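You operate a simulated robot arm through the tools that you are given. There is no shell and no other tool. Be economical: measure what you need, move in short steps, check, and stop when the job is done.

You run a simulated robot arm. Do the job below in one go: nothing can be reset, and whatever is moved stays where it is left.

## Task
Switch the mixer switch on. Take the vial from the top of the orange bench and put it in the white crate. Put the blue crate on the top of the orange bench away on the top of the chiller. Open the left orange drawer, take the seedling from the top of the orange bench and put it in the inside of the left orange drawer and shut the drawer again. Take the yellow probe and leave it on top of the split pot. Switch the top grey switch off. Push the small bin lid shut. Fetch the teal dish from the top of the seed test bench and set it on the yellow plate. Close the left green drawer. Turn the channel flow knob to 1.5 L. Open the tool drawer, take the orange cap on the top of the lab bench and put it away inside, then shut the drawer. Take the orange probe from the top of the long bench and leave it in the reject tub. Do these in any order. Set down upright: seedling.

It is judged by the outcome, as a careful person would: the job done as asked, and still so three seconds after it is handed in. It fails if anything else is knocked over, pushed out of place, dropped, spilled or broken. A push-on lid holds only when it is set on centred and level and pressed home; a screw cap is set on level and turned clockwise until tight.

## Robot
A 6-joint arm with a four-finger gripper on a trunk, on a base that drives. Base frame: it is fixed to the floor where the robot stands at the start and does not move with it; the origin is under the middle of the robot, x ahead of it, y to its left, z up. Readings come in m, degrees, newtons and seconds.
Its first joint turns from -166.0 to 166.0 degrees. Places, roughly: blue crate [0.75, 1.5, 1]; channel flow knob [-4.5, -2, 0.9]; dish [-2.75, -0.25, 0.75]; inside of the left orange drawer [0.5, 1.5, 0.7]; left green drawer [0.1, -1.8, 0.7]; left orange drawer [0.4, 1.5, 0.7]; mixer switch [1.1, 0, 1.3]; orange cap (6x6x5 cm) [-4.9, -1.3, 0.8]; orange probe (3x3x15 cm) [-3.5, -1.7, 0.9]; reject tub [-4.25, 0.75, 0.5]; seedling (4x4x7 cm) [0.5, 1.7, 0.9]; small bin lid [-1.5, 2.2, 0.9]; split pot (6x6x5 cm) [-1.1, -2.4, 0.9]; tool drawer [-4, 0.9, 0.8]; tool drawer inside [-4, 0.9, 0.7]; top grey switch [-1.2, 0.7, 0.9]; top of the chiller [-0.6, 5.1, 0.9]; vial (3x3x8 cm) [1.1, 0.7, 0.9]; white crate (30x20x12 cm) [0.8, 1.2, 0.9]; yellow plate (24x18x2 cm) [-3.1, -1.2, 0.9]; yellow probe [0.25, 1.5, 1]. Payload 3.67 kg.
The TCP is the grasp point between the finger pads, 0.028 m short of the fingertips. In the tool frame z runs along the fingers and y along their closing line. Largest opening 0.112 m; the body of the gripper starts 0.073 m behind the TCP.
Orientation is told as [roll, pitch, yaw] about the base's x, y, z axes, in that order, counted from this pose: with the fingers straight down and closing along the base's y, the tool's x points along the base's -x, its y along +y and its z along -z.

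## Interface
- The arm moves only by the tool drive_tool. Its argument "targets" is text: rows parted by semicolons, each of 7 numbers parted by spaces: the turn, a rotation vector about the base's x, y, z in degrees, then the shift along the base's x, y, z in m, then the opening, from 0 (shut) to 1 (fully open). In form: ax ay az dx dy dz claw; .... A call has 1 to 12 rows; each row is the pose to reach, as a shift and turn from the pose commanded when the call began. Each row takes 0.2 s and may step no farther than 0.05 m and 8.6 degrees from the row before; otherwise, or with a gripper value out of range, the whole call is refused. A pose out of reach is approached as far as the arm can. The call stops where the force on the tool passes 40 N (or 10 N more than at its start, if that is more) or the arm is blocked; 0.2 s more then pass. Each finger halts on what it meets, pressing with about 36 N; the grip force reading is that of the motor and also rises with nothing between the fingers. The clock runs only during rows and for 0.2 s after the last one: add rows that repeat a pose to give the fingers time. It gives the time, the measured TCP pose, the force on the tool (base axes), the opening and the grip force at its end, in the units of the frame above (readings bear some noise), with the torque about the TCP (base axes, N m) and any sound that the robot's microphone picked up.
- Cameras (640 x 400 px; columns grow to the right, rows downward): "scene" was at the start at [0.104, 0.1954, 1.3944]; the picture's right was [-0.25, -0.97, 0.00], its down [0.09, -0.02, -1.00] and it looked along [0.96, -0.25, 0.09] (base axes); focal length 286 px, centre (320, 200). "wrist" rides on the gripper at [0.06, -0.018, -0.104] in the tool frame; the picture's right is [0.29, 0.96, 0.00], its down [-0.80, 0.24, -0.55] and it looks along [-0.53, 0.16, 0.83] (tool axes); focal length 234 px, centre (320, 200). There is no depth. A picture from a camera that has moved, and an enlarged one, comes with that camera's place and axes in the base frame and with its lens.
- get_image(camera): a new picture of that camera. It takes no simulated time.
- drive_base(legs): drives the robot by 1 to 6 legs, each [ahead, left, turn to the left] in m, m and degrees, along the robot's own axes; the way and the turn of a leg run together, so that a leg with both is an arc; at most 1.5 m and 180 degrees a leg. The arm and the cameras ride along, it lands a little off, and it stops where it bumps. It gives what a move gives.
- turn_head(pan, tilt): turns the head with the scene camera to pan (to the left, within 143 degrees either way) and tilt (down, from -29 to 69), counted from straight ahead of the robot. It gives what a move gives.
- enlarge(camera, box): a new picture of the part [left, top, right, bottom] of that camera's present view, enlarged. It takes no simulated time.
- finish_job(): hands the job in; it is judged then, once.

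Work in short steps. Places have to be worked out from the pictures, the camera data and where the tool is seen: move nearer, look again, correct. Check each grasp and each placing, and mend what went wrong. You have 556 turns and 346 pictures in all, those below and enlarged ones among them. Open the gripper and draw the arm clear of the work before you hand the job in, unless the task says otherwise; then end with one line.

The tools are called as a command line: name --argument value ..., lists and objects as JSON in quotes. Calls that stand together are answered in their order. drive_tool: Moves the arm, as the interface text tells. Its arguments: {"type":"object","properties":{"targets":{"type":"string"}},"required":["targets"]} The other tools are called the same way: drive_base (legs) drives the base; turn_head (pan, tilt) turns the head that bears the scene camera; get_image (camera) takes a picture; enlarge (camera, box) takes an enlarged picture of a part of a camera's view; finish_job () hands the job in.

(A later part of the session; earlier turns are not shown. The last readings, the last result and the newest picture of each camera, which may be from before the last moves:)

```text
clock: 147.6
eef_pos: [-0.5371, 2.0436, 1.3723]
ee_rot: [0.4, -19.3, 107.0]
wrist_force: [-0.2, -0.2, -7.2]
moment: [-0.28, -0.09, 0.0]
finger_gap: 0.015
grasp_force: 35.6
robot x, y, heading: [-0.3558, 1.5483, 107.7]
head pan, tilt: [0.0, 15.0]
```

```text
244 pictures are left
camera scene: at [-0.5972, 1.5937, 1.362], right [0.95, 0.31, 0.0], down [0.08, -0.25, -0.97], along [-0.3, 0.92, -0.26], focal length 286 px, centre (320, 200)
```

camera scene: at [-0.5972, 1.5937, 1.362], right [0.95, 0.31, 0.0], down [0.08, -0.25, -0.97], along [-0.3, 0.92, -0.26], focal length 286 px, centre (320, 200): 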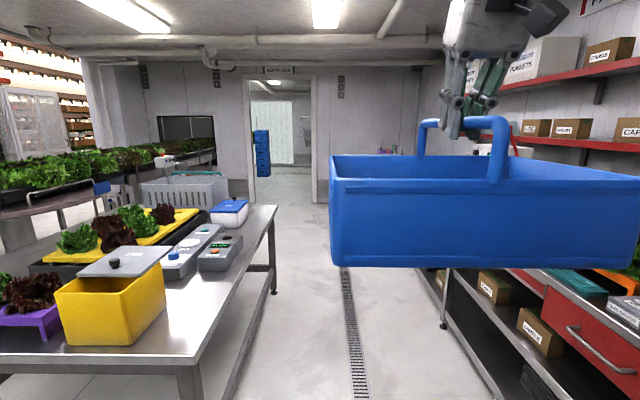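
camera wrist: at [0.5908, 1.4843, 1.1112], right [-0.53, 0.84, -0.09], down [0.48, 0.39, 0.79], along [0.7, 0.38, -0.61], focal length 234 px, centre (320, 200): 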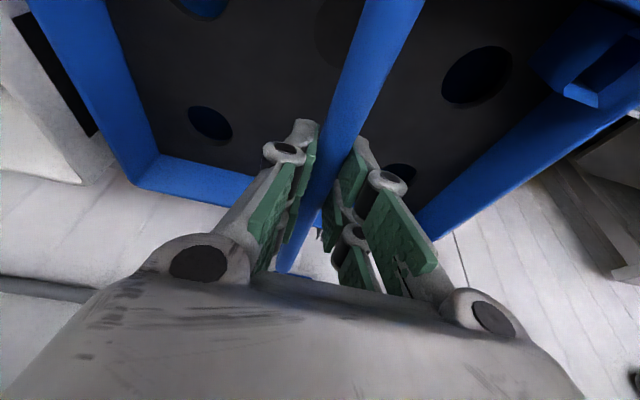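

The aisle is clear. I drive ahead 2.4 m, then look again.

drive_base --legs '[[1.2, 0, 0], [1.2, 0, 0]]'

turn_head --pan -40 --tilt 20

get_image --camera "scene"

turn_head --pan 5 --tilt 40

get_image --camera "scene"

```text
clock: 159.3
eef_pos: [-1.2354, 4.3181, 1.3724]
ee_rot: [0.4, -19.2, 105.9]
wrist_force: [0.8, -0.4, -6.9]
moment: [-0.24, -0.08, -0.03]
finger_gap: 0.0151
grasp_force: 36.6
robot x, y, heading: [-1.0671, 3.82, 106.8]
head pan, tilt: [0.0, 15.0]
```

```text
clock: 160.4
eef_pos: [-1.2354, 4.3183, 1.3718]
ee_rot: [0.4, -19.4, 105.8]
wrist_force: [-0.8, -0.2, -6.4]
moment: [-0.24, -0.06, 0.02]
finger_gap: 0.0153
grasp_force: 35.6
robot x, y, heading: [-1.0677, 3.8232, 106.6]
head pan, tilt: [-40.0, 20.0]
```

```text
243 pictures are left
camera scene: at [-1.2419, 3.8664, 1.3539], right [0.92, -0.4, 0.0], down [-0.14, -0.31, -0.94], along [0.37, 0.86, -0.34], focal length 286 px, centre (320, 200)
```

scene: 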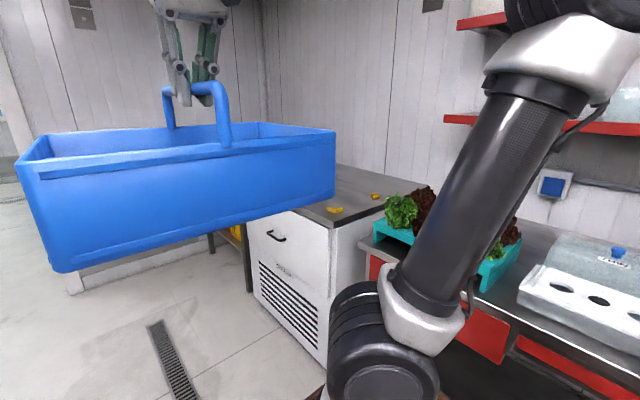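

```text
clock: 161.5
eef_pos: [-1.2353, 4.3184, 1.3719]
ee_rot: [0.3, -19.3, 105.9]
wrist_force: [0.9, 0.2, -7.2]
moment: [-0.28, -0.09, 0.02]
finger_gap: 0.0149
grasp_force: 36.1
robot x, y, heading: [-1.067, 3.8215, 106.8]
head pan, tilt: [5.0, 40.0]
```

```text
242 pictures are left
camera scene: at [-1.31, 3.8599, 1.3225], right [0.93, 0.37, 0.0], down [0.24, -0.6, -0.77], along [-0.28, 0.71, -0.64], focal length 286 px, centre (320, 200)
```

scene: 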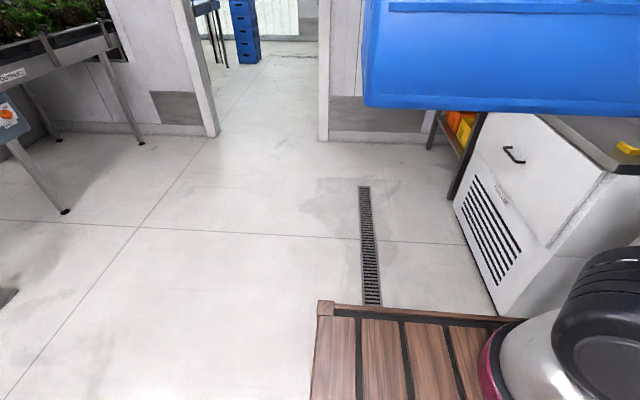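

The chiller is ahead to the right, its front edge running from about (-1.11, 4.99) to (-0.82, 4.73). I drive ahead 0.6 m and turn right to face it.

drive_base --legs '[[0.6, 0.05, 0], [0, 0, -58]]'

turn_head --pan -5 --tilt 35

get_image --camera "scene"

get_image --camera "wrist"

```text
clock: 167.5
eef_pos: [-0.9599, 4.7942, 1.3711]
ee_rot: [0.4, -19.4, 48.3]
wrist_force: [-0.1, 1.1, -7.4]
moment: [-0.21, 0.22, 0.02]
finger_gap: 0.0153
grasp_force: 36.1
robot x, y, heading: [-1.2878, 4.3869, 49.3]
head pan, tilt: [5.0, 40.0]
```

```text
clock: 168.2
eef_pos: [-0.9586, 4.7936, 1.3718]
ee_rot: [0.5, -19.3, 48.4]
wrist_force: [-0.3, 0.7, -7.2]
moment: [-0.23, 0.21, 0.02]
finger_gap: 0.0152
grasp_force: 36.0
robot x, y, heading: [-1.2854, 4.3851, 49.3]
head pan, tilt: [-5.0, 35.0]
```

```text
241 pictures are left
camera scene: at [-1.3739, 4.6031, 1.33], right [0.7, -0.72, 0.0], down [-0.41, -0.4, -0.82], along [0.59, 0.57, -0.57], focal length 286 px, centre (320, 200)
```

scene: 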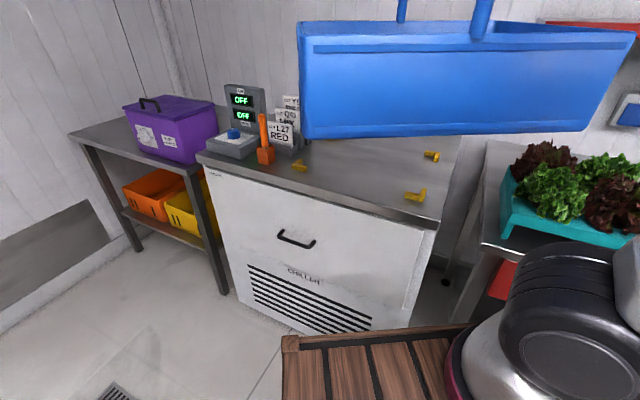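

```text
240 pictures are left
camera wrist: at [-1.0045, 4.7144, 1.4514], right [-0.9, 0.43, -0.09], down [0.2, 0.58, 0.79], along [0.39, 0.69, -0.61], focal length 234 px, centre (320, 200)
```

wrist: 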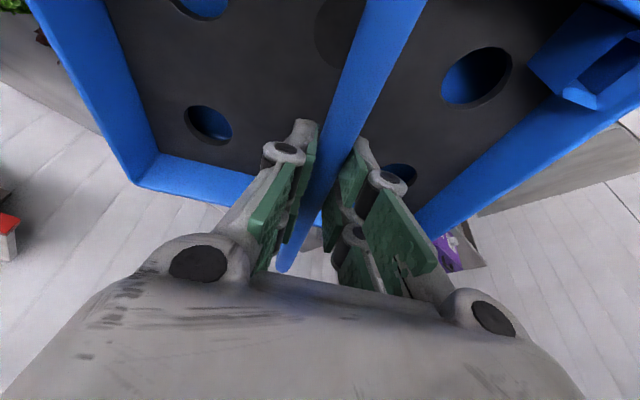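

The chiller's front is actually parallel to the other benches (front n ≈ 0.66, u 4.78–5.58). Three yellow pegs and some devices stand on it, with free room in the middle. I square up to it.

drive_base --legs '[[0, 0, -31.8], [0, 0.6, 0]]'

turn_head --pan 0 --tilt 35

get_image --camera "scene"

```text
clock: 173.2
eef_pos: [-0.9785, 5.1473, 1.372]
ee_rot: [0.4, -19.3, 16.8]
wrist_force: [0.4, -0.1, -6.5]
moment: [-0.07, 0.25, -0.01]
finger_gap: 0.0154
grasp_force: 35.9
robot x, y, heading: [-1.4716, 4.9686, 17.6]
head pan, tilt: [-5.0, 35.0]
```

```text
clock: 173.8
eef_pos: [-0.9786, 5.1451, 1.3719]
ee_rot: [0.5, -19.2, 16.7]
wrist_force: [0.3, -0.2, -7.0]
moment: [-0.1, 0.27, 0.0]
finger_gap: 0.0153
grasp_force: 35.9
robot x, y, heading: [-1.4734, 4.9681, 17.7]
head pan, tilt: [0.0, 35.0]
```

```text
239 pictures are left
camera scene: at [-1.4352, 5.2083, 1.33], right [0.3, -0.95, 0.0], down [-0.55, -0.17, -0.82], along [0.78, 0.25, -0.57], focal length 286 px, centre (320, 200)
```

scene: 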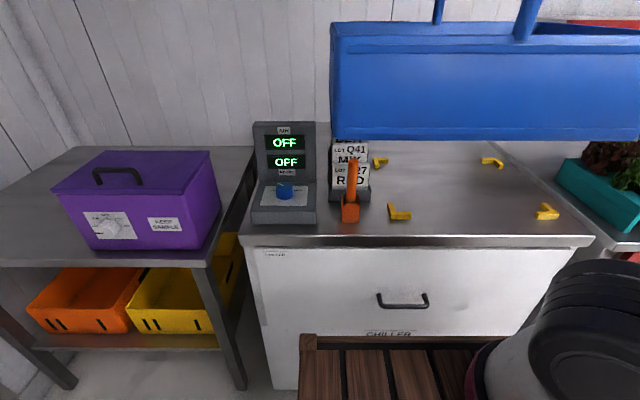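

The four yellow pieces are L-shaped corner guides marking a crate-sized rectangle. I zoom in on them.

enlarge --camera "scene" --box '[330, 130, 590, 240]'

enlarge --camera "scene" --box '[320, 0, 640, 160]'

```text
2.46 times, centred on (460, 185) of scene
camera zoom: at [-1.4352, 5.2083, 1.33], right [0.3, -0.95, 0.0], down [-0.55, -0.17, -0.82], along [0.78, 0.25, -0.57], focal length 704 px, centre (-25, 237)
```

zoom: 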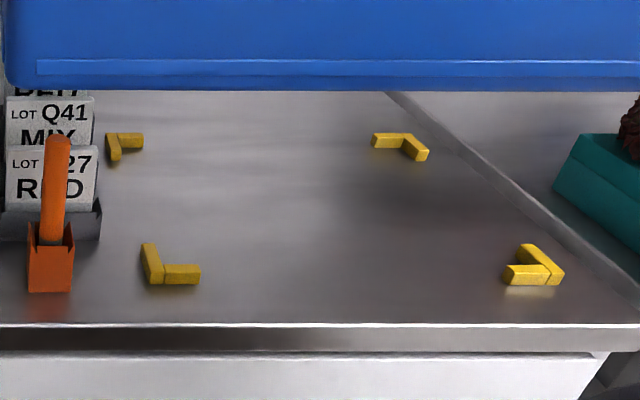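

```text
2.00 times, centred on (480, 80) of scene
camera zoom: at [-1.4352, 5.2083, 1.33], right [0.3, -0.95, 0.0], down [-0.55, -0.17, -0.82], along [0.78, 0.25, -0.57], focal length 572 px, centre (0, 440)
```

zoom: 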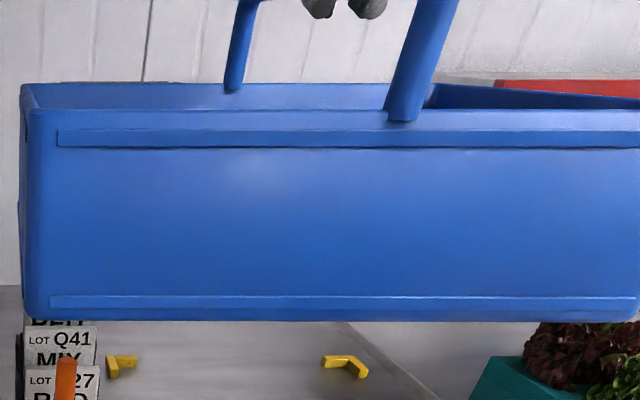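

The guides' inner rectangle measures about n 0.758–1.015 and u 4.843–5.218, and the crate base is about 0.35 × 0.24 m, so it fits with ~1 cm to spare. I bring the crate above it, still high.

drive_tool --targets "0 0 0 0.04 -0.012 0 0; 0 0 0 0.08 -0.024 0 0; 0 0 0 0.12 -0.036 0 0; 0 0 0 0.16 -0.048 0 0; 0 0 0 0.2 -0.06 0 0; 0 0 0 0.24 -0.072 0 0; 0 0 0 0.28 -0.084 -0.02 0; 0 0 0 0.3026 -0.0912 -0.06 0; 0 0 0 0.3026 -0.0912 -0.1 0; 0 0 0 0.3026 -0.0912 -0.14 0; 0 0 0 0.3026 -0.0912 -0.18 0; 0 0 0 0.3026 -0.0912 -0.21 0"

get_image --camera "scene"

enlarge --camera "scene" --box '[340, 110, 600, 240]'

```text
clock: 176.4
eef_pos: [-0.6745, 5.0527, 1.1635]
ee_rot: [0.4, -19.2, 16.8]
wrist_force: [-1.0, -0.4, -7.4]
moment: [-0.09, 0.18, -0.02]
finger_gap: 0.0152
grasp_force: 35.6
robot x, y, heading: [-1.4714, 4.9684, 17.8]
head pan, tilt: [0.0, 35.0]
```

```text
236 pictures are left
camera scene: at [-1.4353, 5.2082, 1.3301], right [0.3, -0.95, 0.0], down [-0.55, -0.17, -0.82], along [0.78, 0.25, -0.57], focal length 286 px, centre (320, 200)
```

scene: 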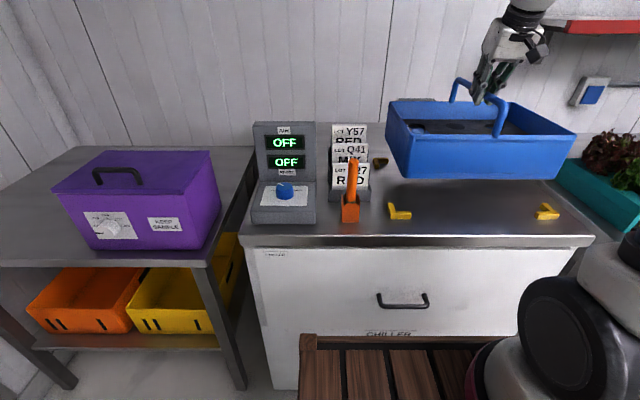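

```text
2.46 times, centred on (470, 175) of scene
camera zoom: at [-1.4353, 5.2082, 1.3301], right [0.3, -0.95, 0.0], down [-0.55, -0.17, -0.82], along [0.78, 0.25, -0.57], focal length 704 px, centre (-49, 262)
```

zoom: 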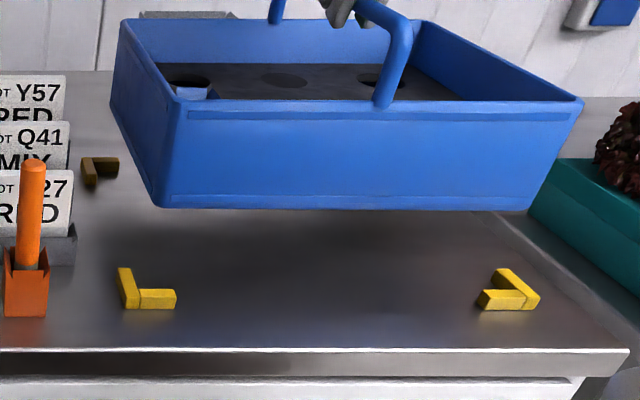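

The crate's base front lies at n 0.782 with its middle at u 5.029: well centred in the guides. I lower it to about 2 cm above and check.

drive_tool --targets "0 0 0 0 0 -0.03 0; 0 0 0 0 0 -0.055 0"

enlarge --camera "scene" --box '[340, 110, 600, 240]'

```text
clock: 177.0
eef_pos: [-0.6748, 5.0554, 1.1064]
ee_rot: [0.4, -19.2, 16.7]
wrist_force: [-0.7, -0.7, -6.5]
moment: [-0.06, 0.26, -0.01]
finger_gap: 0.015
grasp_force: 36.1
robot x, y, heading: [-1.4729, 4.9655, 17.6]
head pan, tilt: [0.0, 35.0]
```

```text
2.46 times, centred on (470, 175) of scene
camera zoom: at [-1.4353, 5.2082, 1.3301], right [0.3, -0.95, 0.0], down [-0.55, -0.17, -0.82], along [0.78, 0.25, -0.57], focal length 704 px, centre (-49, 262)
```

zoom: 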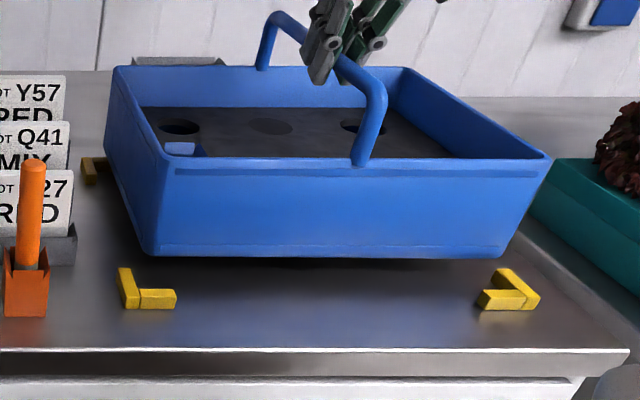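

Slightly left of centre: I shift 4 mm right and set it down until contact.

drive_tool --targets "0 0 0 0.0012 -0.004 -0.01 0; 0 0 0 0.0012 -0.004 -0.018 0; 0 0 0 0.0012 -0.004 -0.024 0; 0 0 0 0.0012 -0.004 -0.029 0; 0 0 0 0.0012 -0.004 -0.033 0; 0 0 0 0.0012 -0.004 -0.037 0"

enlarge --camera "scene" --box '[340, 110, 600, 240]'

```text
clock: 178.4
eef_pos: [-0.674, 5.0506, 1.0691]
ee_rot: [0.4, -19.2, 16.7]
wrist_force: [2.0, -2.2, 24.6]
moment: [0.23, -0.63, -0.05]
finger_gap: 0.0143
grasp_force: 35.7
robot x, y, heading: [-1.4734, 4.967, 17.4]
head pan, tilt: [0.0, 35.0]
```

```text
2.46 times, centred on (470, 175) of scene
camera zoom: at [-1.4361, 5.208, 1.3301], right [0.3, -0.95, 0.0], down [-0.55, -0.17, -0.82], along [0.78, 0.25, -0.57], focal length 704 px, centre (-49, 262)
```

zoom: 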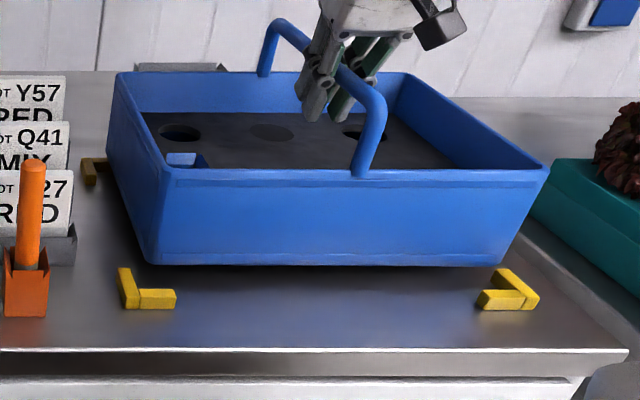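

Contact came about 1.5 cm early – the back edge must be on the rear guides, as the front still has room. I lift, shift 1.5 cm toward me and lower again.

drive_tool --targets "0 0 0 0 0 0.015 0; 0 0 0 0 0 0.035 0; 0 0 0 -0.0143 -0.0045 0.035 0"

enlarge --camera "scene" --box '[340, 110, 600, 240]'

```text
clock: 179.2
eef_pos: [-0.6902, 5.0467, 1.1029]
ee_rot: [0.4, -19.1, 16.8]
wrist_force: [1.0, 0.7, -7.7]
moment: [-0.08, 0.26, 0.01]
finger_gap: 0.0138
grasp_force: 35.9
robot x, y, heading: [-1.4726, 4.9673, 17.3]
head pan, tilt: [0.0, 35.0]
```

```text
2.46 times, centred on (470, 175) of scene
camera zoom: at [-1.4349, 5.2083, 1.33], right [0.3, -0.95, 0.0], down [-0.55, -0.17, -0.82], along [0.78, 0.25, -0.57], focal length 704 px, centre (-49, 262)
```

zoom: 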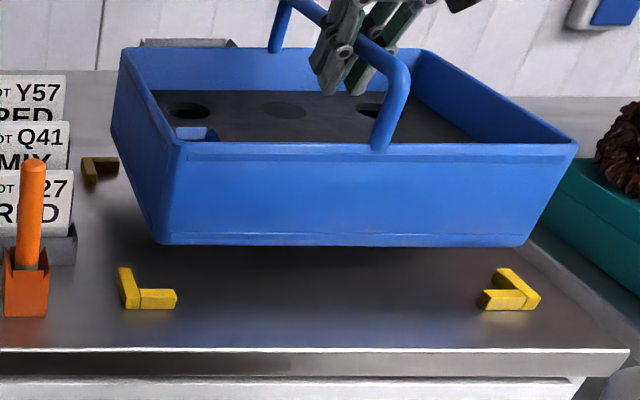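

I nudge another 8 mm toward me and 3 mm left, then lower step by step.

drive_tool --targets "0 0 0 -0.0085 0.0005 0 0; 0 0 0 -0.0085 0.0005 -0.015 0; 0 0 0 -0.0085 0.0005 -0.025 0; 0 0 0 -0.0085 0.0005 -0.032 0"

enlarge --camera "scene" --box '[340, 110, 600, 240]'

```text
clock: 180.2
eef_pos: [-0.6973, 5.0461, 1.0729]
ee_rot: [0.3, -19.2, 16.7]
wrist_force: [0.2, -1.0, -7.3]
moment: [-0.07, 0.29, 0.01]
finger_gap: 0.0139
grasp_force: 36.7
robot x, y, heading: [-1.4738, 4.9669, 17.6]
head pan, tilt: [0.0, 35.0]
```

```text
2.46 times, centred on (470, 175) of scene
camera zoom: at [-1.4352, 5.2082, 1.33], right [0.3, -0.95, 0.0], down [-0.55, -0.17, -0.82], along [0.78, 0.25, -0.57], focal length 704 px, centre (-49, 262)
```

zoom: 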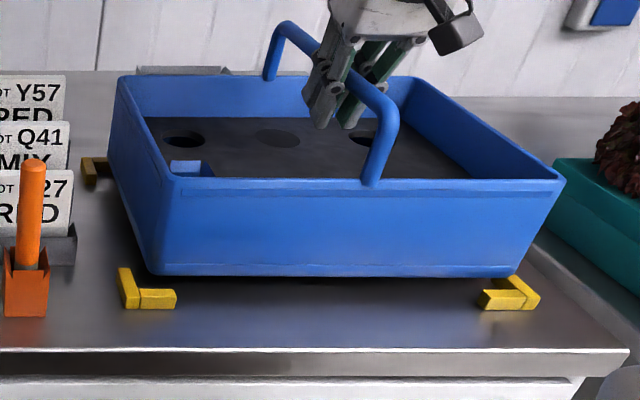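

Still hanging free and lower than before. I lower further until contact.

drive_tool --targets "0 0 0 0 0 -0.006 0; 0 0 0 0 0 -0.012 0; 0 0 0 0 0 -0.017 0; 0 0 0 0 0 -0.022 0"

enlarge --camera "scene" --box '[340, 110, 600, 240]'

```text
clock: 181.2
eef_pos: [-0.6998, 5.0479, 1.0497]
ee_rot: [0.5, -19.0, 16.7]
wrist_force: [0.5, 0.1, -6.5]
moment: [-0.02, 0.12, -0.03]
finger_gap: 0.0062
grasp_force: 35.3
robot x, y, heading: [-1.4747, 4.9671, 17.7]
head pan, tilt: [0.0, 35.0]
```

```text
2.46 times, centred on (470, 175) of scene
camera zoom: at [-1.4352, 5.2082, 1.3301], right [0.3, -0.95, 0.0], down [-0.55, -0.17, -0.82], along [0.78, 0.25, -0.57], focal length 704 px, centre (-49, 262)
```

zoom: 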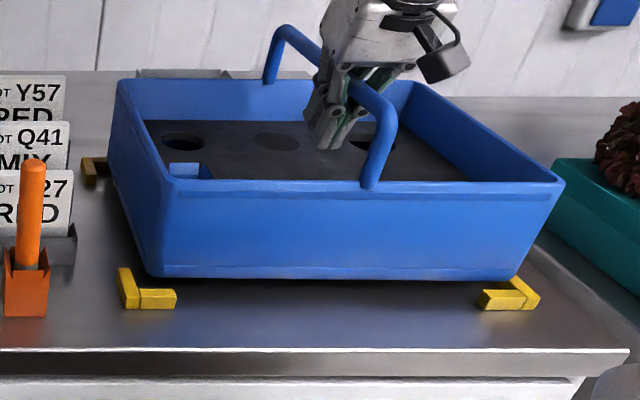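

The base overlaps the right-hand guides by a few mm (base 0.362 m long, needs ~9 mm left and ~1.5° turn). The bar slipped in the grip, so I open, re-grip it higher, and then look.

drive_tool --targets "0 0 0 0 0 0 0.15; 0 0 0 0 0 0 0.35; 0 0 0 0 0 0 0.35; 0 0 0 0 0 0.017 0.35; 0 0 0 0 0 0.034 0.35; 0 0 0 0 0 0.034 0; 0 0 0 0 0 0.034 0; 0 0 0 0 0 0.034 0"

enlarge --camera "scene" --box '[340, 110, 600, 240]'

```text
clock: 183.0
eef_pos: [-0.698, 5.0478, 1.0845]
ee_rot: [0.4, -19.3, 16.7]
wrist_force: [0.4, 1.0, -0.3]
moment: [-0.08, 0.15, -0.38]
finger_gap: 0.0148
grasp_force: 36.1
robot x, y, heading: [-1.4733, 4.9677, 17.7]
head pan, tilt: [0.0, 35.0]
```

```text
2.46 times, centred on (470, 175) of scene
camera zoom: at [-1.4353, 5.2082, 1.3301], right [0.3, -0.95, 0.0], down [-0.55, -0.17, -0.82], along [0.78, 0.25, -0.57], focal length 704 px, centre (-49, 262)
```

zoom: 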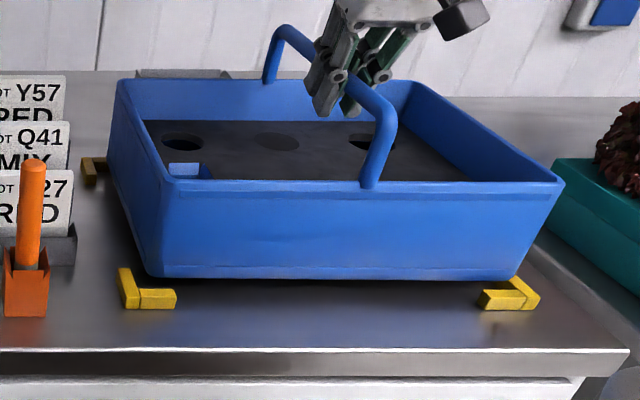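

It stays level on top of the guides. With a fresh grip I lift 3 cm, shift 9 mm left and 6 mm toward me, turn 1.5° and lower again.

drive_tool --targets "0 0 0 0 0 0.015 0; 0 0 0 0 0 0.03 0; 0 0 1.5 -0.0084 0.0068 0.03 0; 0 0 1.5 -0.0084 0.0068 0.02 0; 0 0 1.5 -0.0084 0.0068 0.008 0; 0 0 1.5 -0.0084 0.0068 0.003 0"

enlarge --camera "scene" --box '[340, 110, 600, 240]'

```text
clock: 184.4
eef_pos: [-0.7062, 5.053, 1.0863]
ee_rot: [0.4, -19.2, 18.2]
wrist_force: [0.7, 0.6, -7.9]
moment: [-0.09, 0.27, 0.03]
finger_gap: 0.0146
grasp_force: 35.8
robot x, y, heading: [-1.4741, 4.9682, 17.9]
head pan, tilt: [0.0, 35.0]
```

```text
2.46 times, centred on (470, 175) of scene
camera zoom: at [-1.4351, 5.2083, 1.33], right [0.3, -0.95, 0.0], down [-0.55, -0.17, -0.82], along [0.78, 0.25, -0.57], focal length 704 px, centre (-49, 262)
```

zoom: 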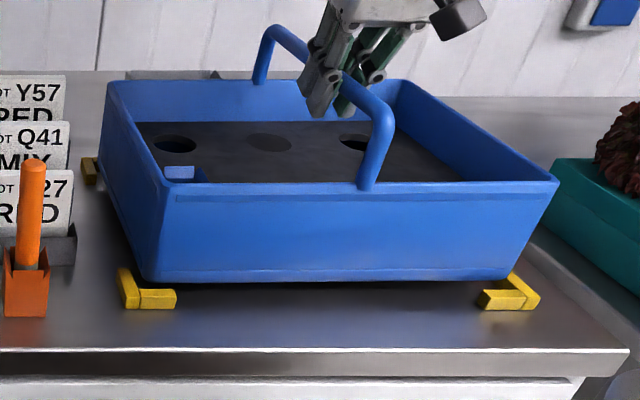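

Well lined up; 3 mm back right, and lower.

drive_tool --targets "0 0 0 0.0009 -0.003 0 0; 0 0 0 0.0009 -0.003 -0.005 0; 0 0 0 0.0009 -0.003 -0.009 0; 0 0 0 0.0009 -0.003 -0.013 0; 0 0 0 0.0009 -0.003 -0.016 0"

enlarge --camera "scene" --box '[340, 110, 600, 240]'

```text
clock: 185.6
eef_pos: [-0.7057, 5.0529, 1.0733]
ee_rot: [0.3, -19.8, 18.3]
wrist_force: [-4.1, 28.4, 27.8]
moment: [0.08, -0.58, 0.29]
finger_gap: 0.0148
grasp_force: 35.9
robot x, y, heading: [-1.4708, 4.9694, 17.6]
head pan, tilt: [0.0, 35.0]
```

```text
2.46 times, centred on (470, 175) of scene
camera zoom: at [-1.4366, 5.2097, 1.3299], right [0.3, -0.95, 0.0], down [-0.55, -0.17, -0.82], along [0.78, 0.25, -0.57], focal length 704 px, centre (-49, 262)
```

zoom: 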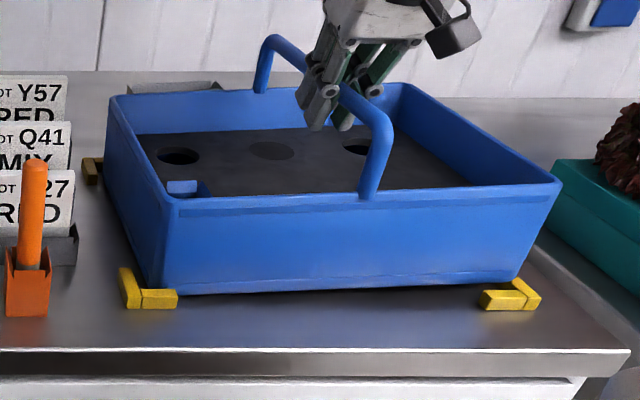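

The left end is down inside the guides, but the right end rides on its guides. I lift 1 cm, shift 7 mm left and lower again.

drive_tool --targets "0 0 0 0 0 0.008 0; 0 0 0 0 0 0.016 0; 0 0 0 -0.002 0.0067 0.016 0; 0 0 0 -0.002 0.0067 0.008 0; 0 0 0 -0.002 0.0067 0.002 0; 0 0 0 -0.002 0.0067 -0.003 0; 0 0 0 -0.002 0.0067 -0.006 0"

enlarge --camera "scene" --box '[340, 110, 600, 240]'

```text
clock: 187.2
eef_pos: [-0.7074, 5.0554, 1.0661]
ee_rot: [0.4, -19.3, 18.2]
wrist_force: [1.3, -10.5, 3.4]
moment: [-0.18, 0.92, -0.69]
finger_gap: 0.0145
grasp_force: 35.7
robot x, y, heading: [-1.474, 4.9676, 17.5]
head pan, tilt: [0.0, 35.0]
```

```text
2.46 times, centred on (470, 175) of scene
camera zoom: at [-1.4353, 5.2077, 1.3302], right [0.3, -0.95, 0.0], down [-0.55, -0.17, -0.82], along [0.78, 0.25, -0.57], focal length 704 px, centre (-49, 262)
```

zoom: 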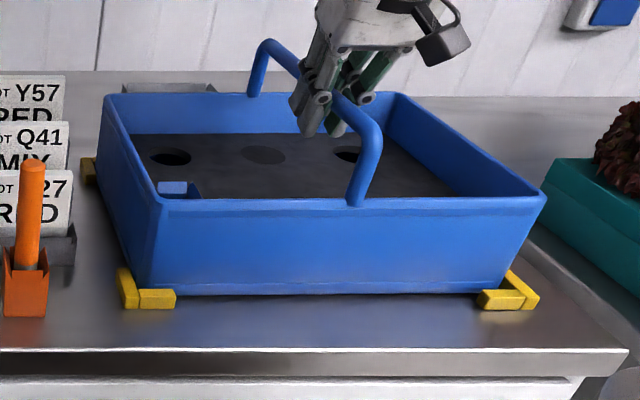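

The crate is now seated level inside all the guides. I open the jaws, rise clear and check.

drive_tool --targets "0 0 0 0 0 0 0.15; 0 0 0 0 0 0 0.4; 0 0 0 0 0 0 0.4; 0 0 0 0 0 0.03 0.4; 0 0 0 0 0 0.07 0.4; 0 0 0 0 0 0.11 0.4; 0 0 0 -0.03 -0.01 0.14 0.4; 0 0 0 -0.07 -0.02 0.16 0.4; 0 0 0 -0.11 -0.03 0.18 0.4; 0 0 0 -0.15 -0.045 0.2 0.4; 0 0 0 -0.19 -0.06 0.21 0.4"

get_image --camera "scene"

get_image --camera "wrist"

```text
clock: 189.6
eef_pos: [-0.8954, 4.9957, 1.2735]
ee_rot: [0.5, -19.2, 18.3]
wrist_force: [1.1, 0.5, -1.4]
moment: [-0.03, 0.04, 0.0]
finger_gap: 0.0447
grasp_force: 0.0
robot x, y, heading: [-1.4729, 4.9678, 17.6]
head pan, tilt: [0.0, 35.0]
```

```text
225 pictures are left
camera scene: at [-1.4348, 5.2084, 1.33], right [0.3, -0.95, 0.0], down [-0.55, -0.17, -0.82], along [0.78, 0.25, -0.57], focal length 286 px, centre (320, 200)
```

scene: 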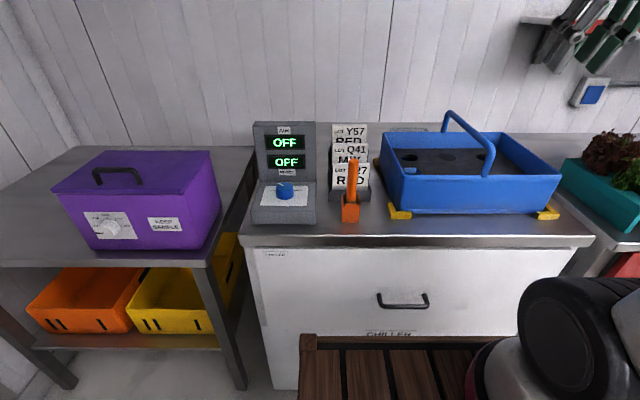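

```text
224 pictures are left
camera wrist: at [-0.9752, 4.9505, 1.3543], right [-0.56, 0.82, -0.09], down [0.47, 0.4, 0.79], along [0.68, 0.4, -0.61], focal length 234 px, centre (320, 200)
```

wrist: 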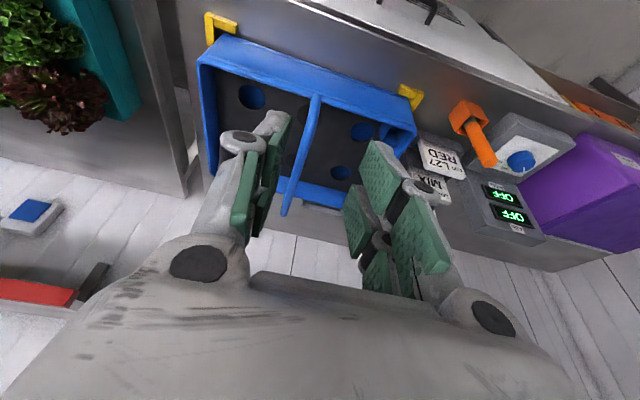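

The blue crate sits squarely on the chiller. I straighten the tool and drive back down the aisle toward the small bin on the steel table, turning to face that table.

drive_tool --targets "-2 6.1 0 -0.01 0 0.02 0.5; -4 12.2 0 -0.02 0 0.04 0.6; -6 18.2 0 -0.03 0 0.06 0.8; -6 18.2 0 -0.05 -0.01 0.08 1"

drive_base --legs '[[0, 0, -90], [1.3, 0.03, 0], [1.3, 0.03, 0]]'

turn_head --pan -60 --tilt 25

get_image --camera "scene"

```text
clock: 190.6
eef_pos: [-0.9479, 4.9873, 1.3562]
ee_rot: [0.4, -0.1, 18.2]
wrist_force: [0.8, -0.6, 0.0]
moment: [-0.01, 0.04, 0.01]
finger_gap: 0.1121
grasp_force: 0.2
robot x, y, heading: [-1.4757, 4.9687, 17.6]
head pan, tilt: [0.0, 35.0]
```

```text
clock: 207.2
eef_pos: [-0.6288, 1.968, 1.357]
ee_rot: [0.4, -0.1, -72.5]
wrist_force: [0.3, -0.2, -0.3]
moment: [0.0, 0.0, -0.05]
finger_gap: 0.1124
grasp_force: 0.0
robot x, y, heading: [-0.6447, 2.4956, -73.3]
head pan, tilt: [0.0, 35.0]
```

```text
clock: 208.5
eef_pos: [-0.6295, 1.969, 1.3572]
ee_rot: [0.4, -0.2, -72.5]
wrist_force: [-0.6, 0.0, 0.2]
moment: [-0.02, 0.01, 0.01]
finger_gap: 0.1119
grasp_force: 0.0
robot x, y, heading: [-0.6437, 2.4937, -73.0]
head pan, tilt: [-60.0, 25.0]
```

```text
223 pictures are left
camera scene: at [-0.4952, 2.4719, 1.3458], right [-0.73, 0.68, 0.0], down [0.29, 0.31, -0.91], along [-0.62, -0.66, -0.42], focal length 286 px, centre (320, 200)
```

scene: 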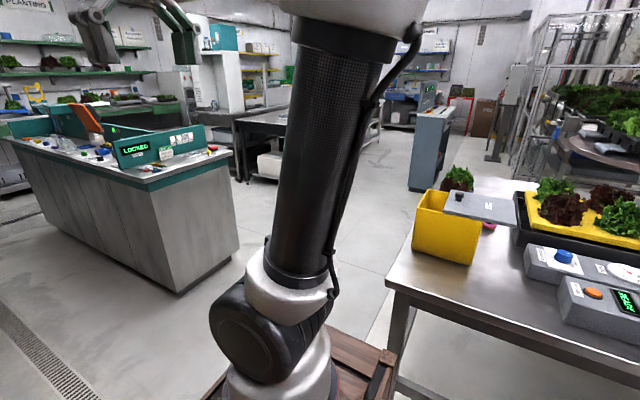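

The yellow bin with its lid open stands near the table's corner. I turn right 90° to face it.

drive_base --legs '[[0, 0, -90]]'

turn_head --pan 0 --tilt 35

get_image --camera "scene"

get_image --camera "wrist"

```text
clock: 212.6
eef_pos: [-1.1663, 2.4663, 1.3557]
ee_rot: [0.4, -0.1, -160.9]
wrist_force: [-0.7, -0.6, 0.0]
moment: [0.02, 0.0, -0.01]
finger_gap: 0.1122
grasp_force: 0.0
robot x, y, heading: [-0.6436, 2.4946, -161.7]
head pan, tilt: [-60.0, 25.0]
```

```text
clock: 213.9
eef_pos: [-1.1677, 2.4662, 1.3567]
ee_rot: [0.4, -0.1, -160.9]
wrist_force: [0.9, 0.0, -0.2]
moment: [0.02, 0.0, -0.01]
finger_gap: 0.1118
grasp_force: 0.1
robot x, y, heading: [-0.6417, 2.4938, -161.8]
head pan, tilt: [0.0, 35.0]
```

```text
222 pictures are left
camera scene: at [-0.6784, 2.258, 1.3301], right [-0.32, 0.95, 0.0], down [0.54, 0.18, -0.82], along [-0.78, -0.26, -0.57], focal length 286 px, centre (320, 200)
```

scene: 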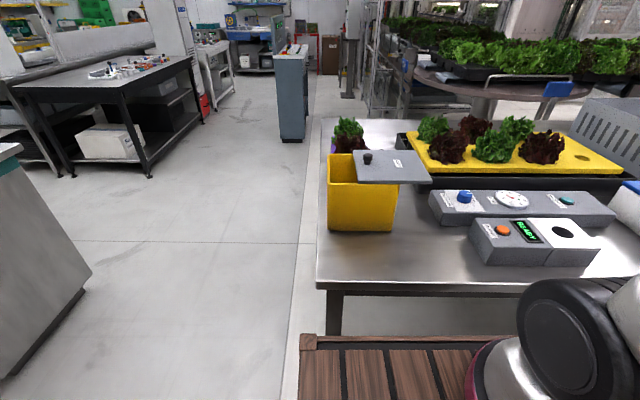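

```text
221 pictures are left
camera wrist: at [-1.1162, 2.5048, 1.4615], right [0.59, -0.81, 0.01], down [-0.68, -0.48, 0.56], along [-0.45, -0.33, -0.83], focal length 234 px, centre (320, 200)
```

wrist: 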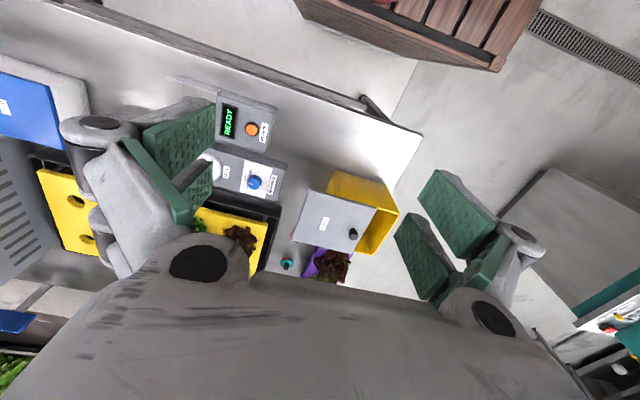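

I zoom in to see how the lid works.

enlarge --camera "scene" --box '[310, 110, 460, 250]'

enlarge --camera "wrist" --box '[270, 140, 430, 300]'

```text
2.86 times, centred on (385, 180) of scene
camera zoom: at [-0.6784, 2.258, 1.3301], right [-0.32, 0.95, 0.0], down [0.54, 0.18, -0.82], along [-0.78, -0.26, -0.57], focal length 817 px, centre (134, 257)
```

zoom: 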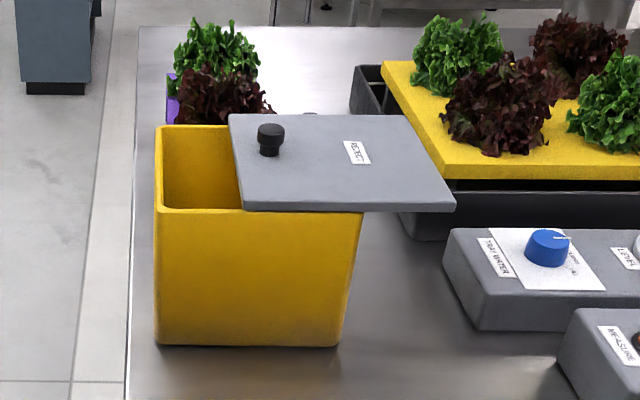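

```text
2.50 times, centred on (350, 220) of wrist
camera zoom: at [-1.1162, 2.5048, 1.4615], right [0.59, -0.81, 0.01], down [-0.68, -0.48, 0.56], along [-0.45, -0.33, -0.83], focal length 585 px, centre (245, 150)
```

zoom: 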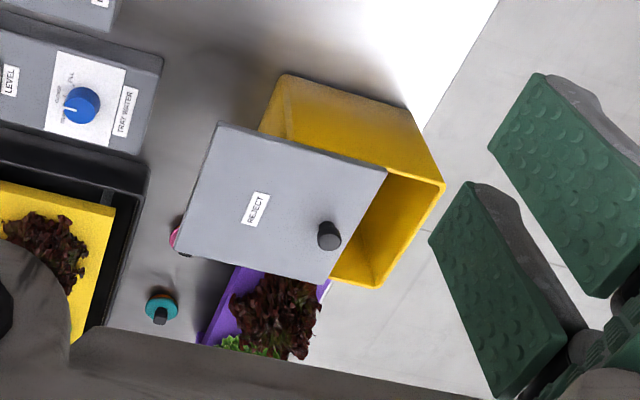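

It is a flat sliding lid shifted about 9 cm along u from its shut place, with a black knob at about (-1.434, 2.152, 0.953). I bring closed fingers to the far side of the knob, above the lid first.

drive_tool --targets "0 0 0 -0.024 -0.022 -0.025 0.6; 0 0 0 -0.047 -0.043 -0.05 0.3; 0 0 0 -0.071 -0.065 -0.076 0; 0 0 0 -0.095 -0.087 -0.102 0; 0 0 0 -0.118 -0.108 -0.128 0; 0 0 0 -0.142 -0.13 -0.154 0; 0 0 0 -0.166 -0.152 -0.18 0; 0 0 0 -0.19 -0.174 -0.205 0; 0 0 0 -0.213 -0.195 -0.23 0; 0 0 0 -0.237 -0.217 -0.256 0; 0 0 0 -0.26 -0.238 -0.282 0; 0 0 0 -0.2837 -0.2597 -0.307 0"

get_image --camera "wrist"

enlarge --camera "scene" --box '[310, 90, 470, 250]'

```text
clock: 216.5
eef_pos: [-1.4509, 2.2061, 1.0494]
ee_rot: [0.4, -0.1, -161.0]
wrist_force: [0.2, -0.4, 1.9]
moment: [-0.03, -0.01, 0.0]
finger_gap: 0.0
grasp_force: 35.7
robot x, y, heading: [-0.6394, 2.4966, -161.5]
head pan, tilt: [0.0, 35.0]
```

```text
218 pictures are left
camera wrist: at [-1.3991, 2.2444, 1.1559], right [0.58, -0.81, 0.01], down [-0.67, -0.48, 0.56], along [-0.45, -0.33, -0.83], focal length 234 px, centre (320, 200)
```

wrist: 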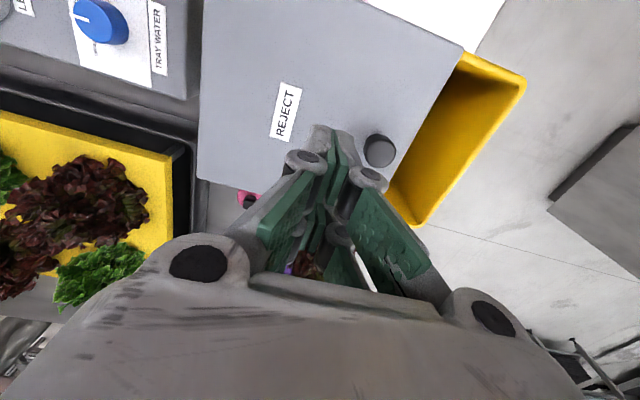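

```text
2.50 times, centred on (390, 170) of scene
camera zoom: at [-0.678, 2.2582, 1.3301], right [-0.32, 0.95, 0.0], down [0.54, 0.18, -0.82], along [-0.78, -0.26, -0.57], focal length 714 px, centre (145, 275)
```

zoom: 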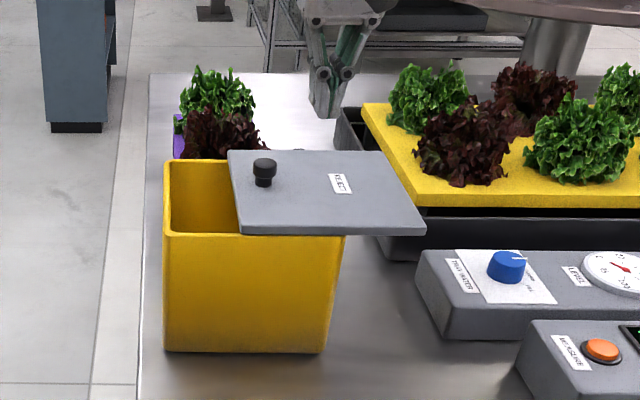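

Knob position confirmed. I lower the tips to just above the lid and push the knob along -u.

drive_tool --targets "0 0 0 0 0 -0.035 0; 0 0 0 0 0 -0.06 0; 0 0 0 0 0 -0.072 0; 0 0 0 0.006 -0.019 -0.072 0; 0 0 0 0.012 -0.038 -0.072 0; 0 0 0 0.018 -0.057 -0.072 0; 0 0 0 0.024 -0.076 -0.072 0; 0 0 0 0.03 -0.095 -0.072 0"

enlarge --camera "scene" --box '[310, 90, 470, 250]'

```text
clock: 218.3
eef_pos: [-1.4226, 2.1126, 0.9771]
ee_rot: [0.4, -0.1, -161.0]
wrist_force: [-0.3, 0.4, 0.1]
moment: [-0.04, -0.02, -0.01]
finger_gap: 0.0001
grasp_force: 35.9
robot x, y, heading: [-0.643, 2.4957, -161.2]
head pan, tilt: [0.0, 35.0]
```

```text
2.50 times, centred on (390, 170) of scene
camera zoom: at [-0.6786, 2.2581, 1.3301], right [-0.32, 0.95, 0.0], down [0.54, 0.18, -0.82], along [-0.78, -0.26, -0.57], focal length 714 px, centre (145, 275)
```

zoom: 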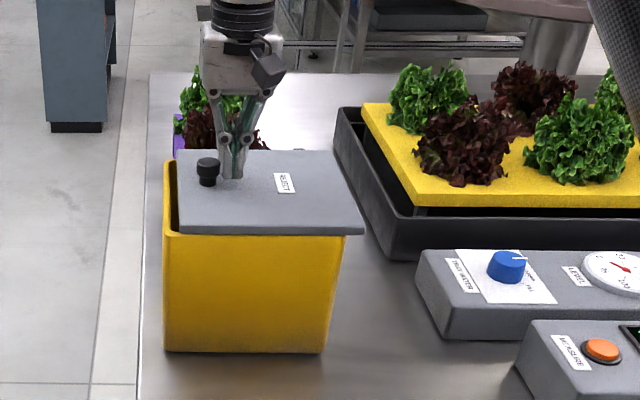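

The lid slides nicely. I push the remaining couple of centimetres until it stops.

drive_tool --targets "0 0 0 0.003 -0.0095 0 0; 0 0 0 0.006 -0.019 0 0; 0 0 0 0.0075 -0.024 0 0; 0 0 0 0.009 -0.0285 0 0; 0 0 0 0.0105 -0.033 0 0; 0 0 0 0.012 -0.038 0 0"

enlarge --camera "scene" --box '[310, 90, 470, 250]'

```text
clock: 219.1
eef_pos: [-1.4162, 2.0955, 0.9779]
ee_rot: [-0.2, 0.0, -161.2]
wrist_force: [-3.8, 11.9, 2.0]
moment: [0.2, 0.06, -0.01]
finger_gap: 0.0001
grasp_force: 35.7
robot x, y, heading: [-0.6431, 2.4919, -161.9]
head pan, tilt: [0.0, 35.0]
stopped in row 4: the force on the tool passed its limit at 46 N (the readings are from after the stop); the commanded pose is now the measured one
```

```text
2.50 times, centred on (390, 170) of scene
camera zoom: at [-0.679, 2.259, 1.3301], right [-0.31, 0.95, 0.0], down [0.54, 0.18, -0.82], along [-0.78, -0.26, -0.57], focal length 714 px, centre (145, 275)
```

zoom: 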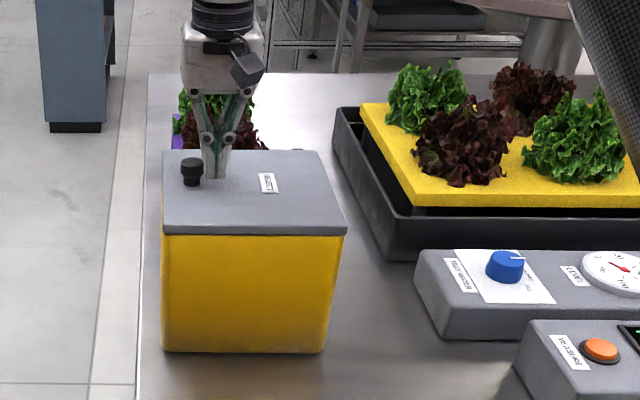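

The lid is shut. I raise the arm and look toward the control desk for the top grey switch.

drive_tool --targets "0 0 0 -0.003 0.01 0.02 0; 0 0 0 -0.003 0.01 0.06 0; 0 0 0 0.0 0.02 0.1 0; 0 0 0 0.03 0.04 0.13 0; 0 0 0 0.065 0.06 0.155 0; 0 0 0 0.1 0.08 0.18 0; 0 0 0 0.135 0.1 0.205 0; 0 0 0 0.17 0.12 0.23 0; 0 0 0 0.2 0.14 0.255 0; 0 0 0 0.23 0.16 0.28 0"

turn_head --pan 75 --tilt 25

get_image --camera "scene"

```text
clock: 221.3
eef_pos: [-1.1864, 2.2545, 1.2571]
ee_rot: [-0.1, 0.2, -161.2]
wrist_force: [-0.8, -0.3, -1.0]
moment: [0.1, -0.07, -0.03]
finger_gap: 0.0001
grasp_force: 35.0
robot x, y, heading: [-0.6405, 2.4977, -161.4]
head pan, tilt: [0.0, 35.0]
```

```text
clock: 222.8
eef_pos: [-1.1874, 2.2534, 1.2579]
ee_rot: [0.0, -0.1, -161.2]
wrist_force: [-0.1, -0.7, 0.1]
moment: [0.02, -0.03, -0.02]
finger_gap: 0.0
grasp_force: 35.9
robot x, y, heading: [-0.6413, 2.4924, -161.6]
head pan, tilt: [75.0, 25.0]
```

```text
214 pictures are left
camera scene: at [-0.5899, 2.1942, 1.3458], right [-1.0, -0.06, 0.0], down [-0.02, 0.42, -0.91], along [0.05, -0.9, -0.42], focal length 286 px, centre (320, 200)
```

scene: 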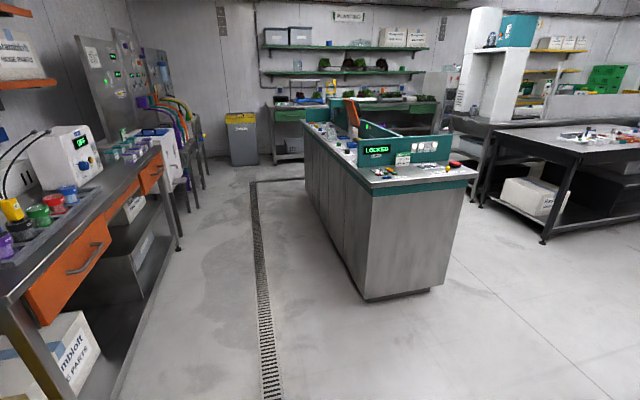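

I zoom in on the desk's near end.

enlarge --camera "scene" --box '[300, 90, 490, 210]'

```text
3.33 times, centred on (395, 150) of scene
camera zoom: at [-0.5899, 2.1942, 1.3458], right [-1.0, -0.06, 0.0], down [-0.02, 0.42, -0.91], along [0.05, -0.9, -0.42], focal length 953 px, centre (70, 367)
```

zoom: 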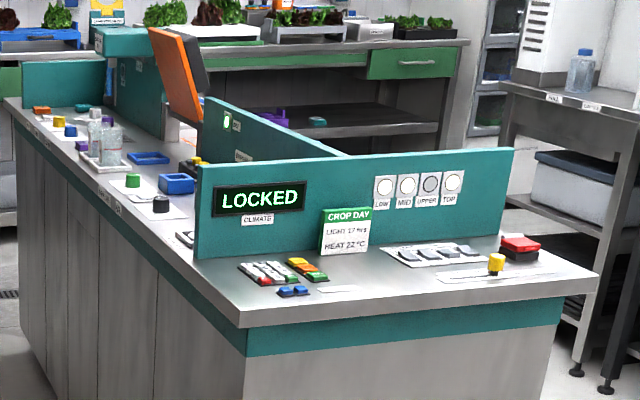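

The four grey rockers (LOW, MID, UPPER, TOP) lie on the desk top near (-1.2, 0.7), in front of the teal panel at this end. I drive round to face that end of the desk.

drive_base --legs '[[0, 0.93, 0], [0, 0, 89], [0, -0.8, 0]]'

turn_head --pan -10 --tilt 35

get_image --camera "scene"

get_image --camera "wrist"

```text
clock: 235.3
eef_pos: [-0.89, 0.84, 1.2584]
ee_rot: [-0.1, -0.1, -72.3]
wrist_force: [0.1, -0.4, -0.2]
moment: [0.0, 0.01, 0.02]
finger_gap: 0.0004
grasp_force: 35.5
robot x, y, heading: [-1.122, 1.3892, -72.6]
head pan, tilt: [75.0, 25.0]
```

```text
clock: 236.9
eef_pos: [-0.8906, 0.8403, 1.2592]
ee_rot: [-0.1, 0.0, -72.2]
wrist_force: [-0.4, 0.2, 0.2]
moment: [-0.01, -0.05, 0.0]
finger_gap: 0.0
grasp_force: 35.9
robot x, y, heading: [-1.1234, 1.3857, -72.8]
head pan, tilt: [-10.0, 35.0]
```

```text
212 pictures are left
camera scene: at [-0.9, 1.3469, 1.3301], right [-0.99, -0.13, 0.0], down [-0.07, 0.57, -0.82], along [0.11, -0.81, -0.57], focal length 286 px, centre (320, 200)
```

scene: 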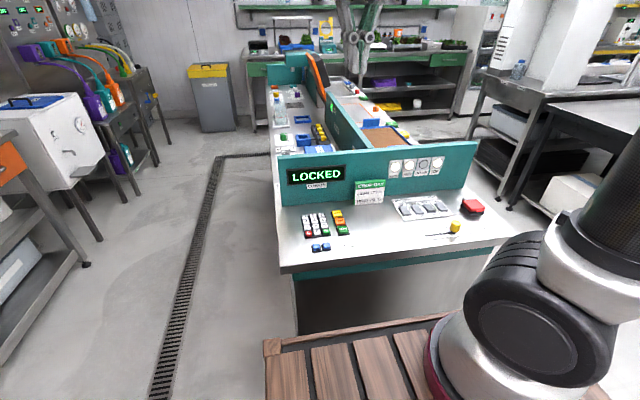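

```text
211 pictures are left
camera wrist: at [-0.9254, 0.8922, 1.3638], right [0.82, 0.57, 0.0], down [0.47, -0.69, 0.55], along [0.31, -0.46, -0.83], focal length 234 px, centre (320, 200)
```

wrist: 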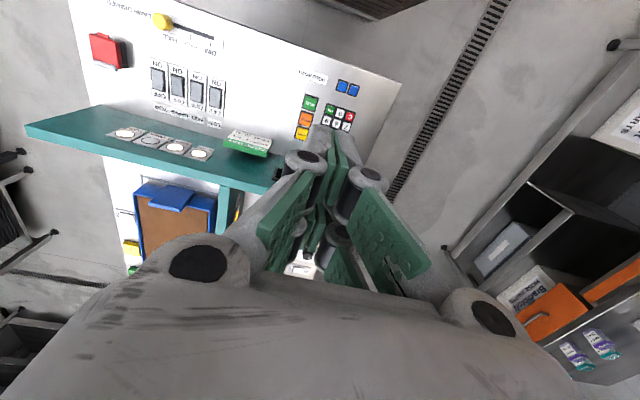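

enlarge --camera "wrist" --box '[80, 0, 360, 180]'

enlarge --camera "scene" --box '[360, 140, 500, 250]'

```text
2.22 times, centred on (220, 90) of wrist
camera zoom: at [-0.9254, 0.8922, 1.3638], right [0.82, 0.57, 0.0], down [0.47, -0.69, 0.55], along [0.31, -0.46, -0.83], focal length 520 px, centre (542, 444)
```

zoom: 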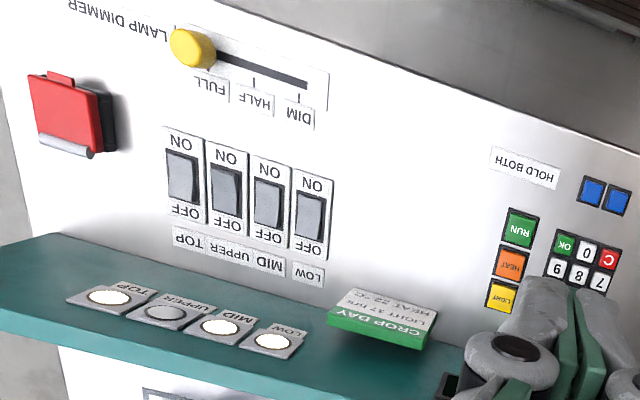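

```text
3.64 times, centred on (430, 195) of scene
camera zoom: at [-0.9, 1.3469, 1.3301], right [-0.99, -0.13, 0.0], down [-0.07, 0.57, -0.82], along [0.11, -0.81, -0.57], focal length 1039 px, centre (-80, 218)
```

zoom: 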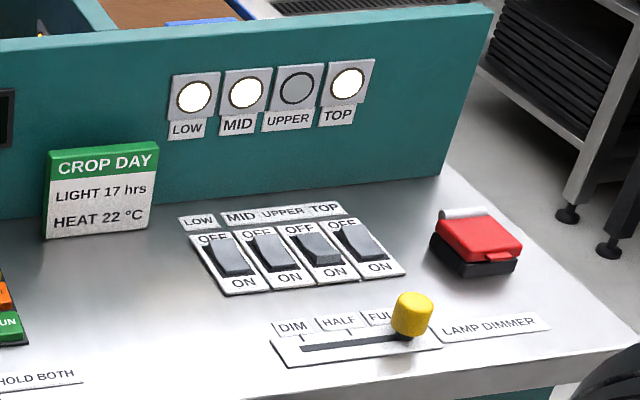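

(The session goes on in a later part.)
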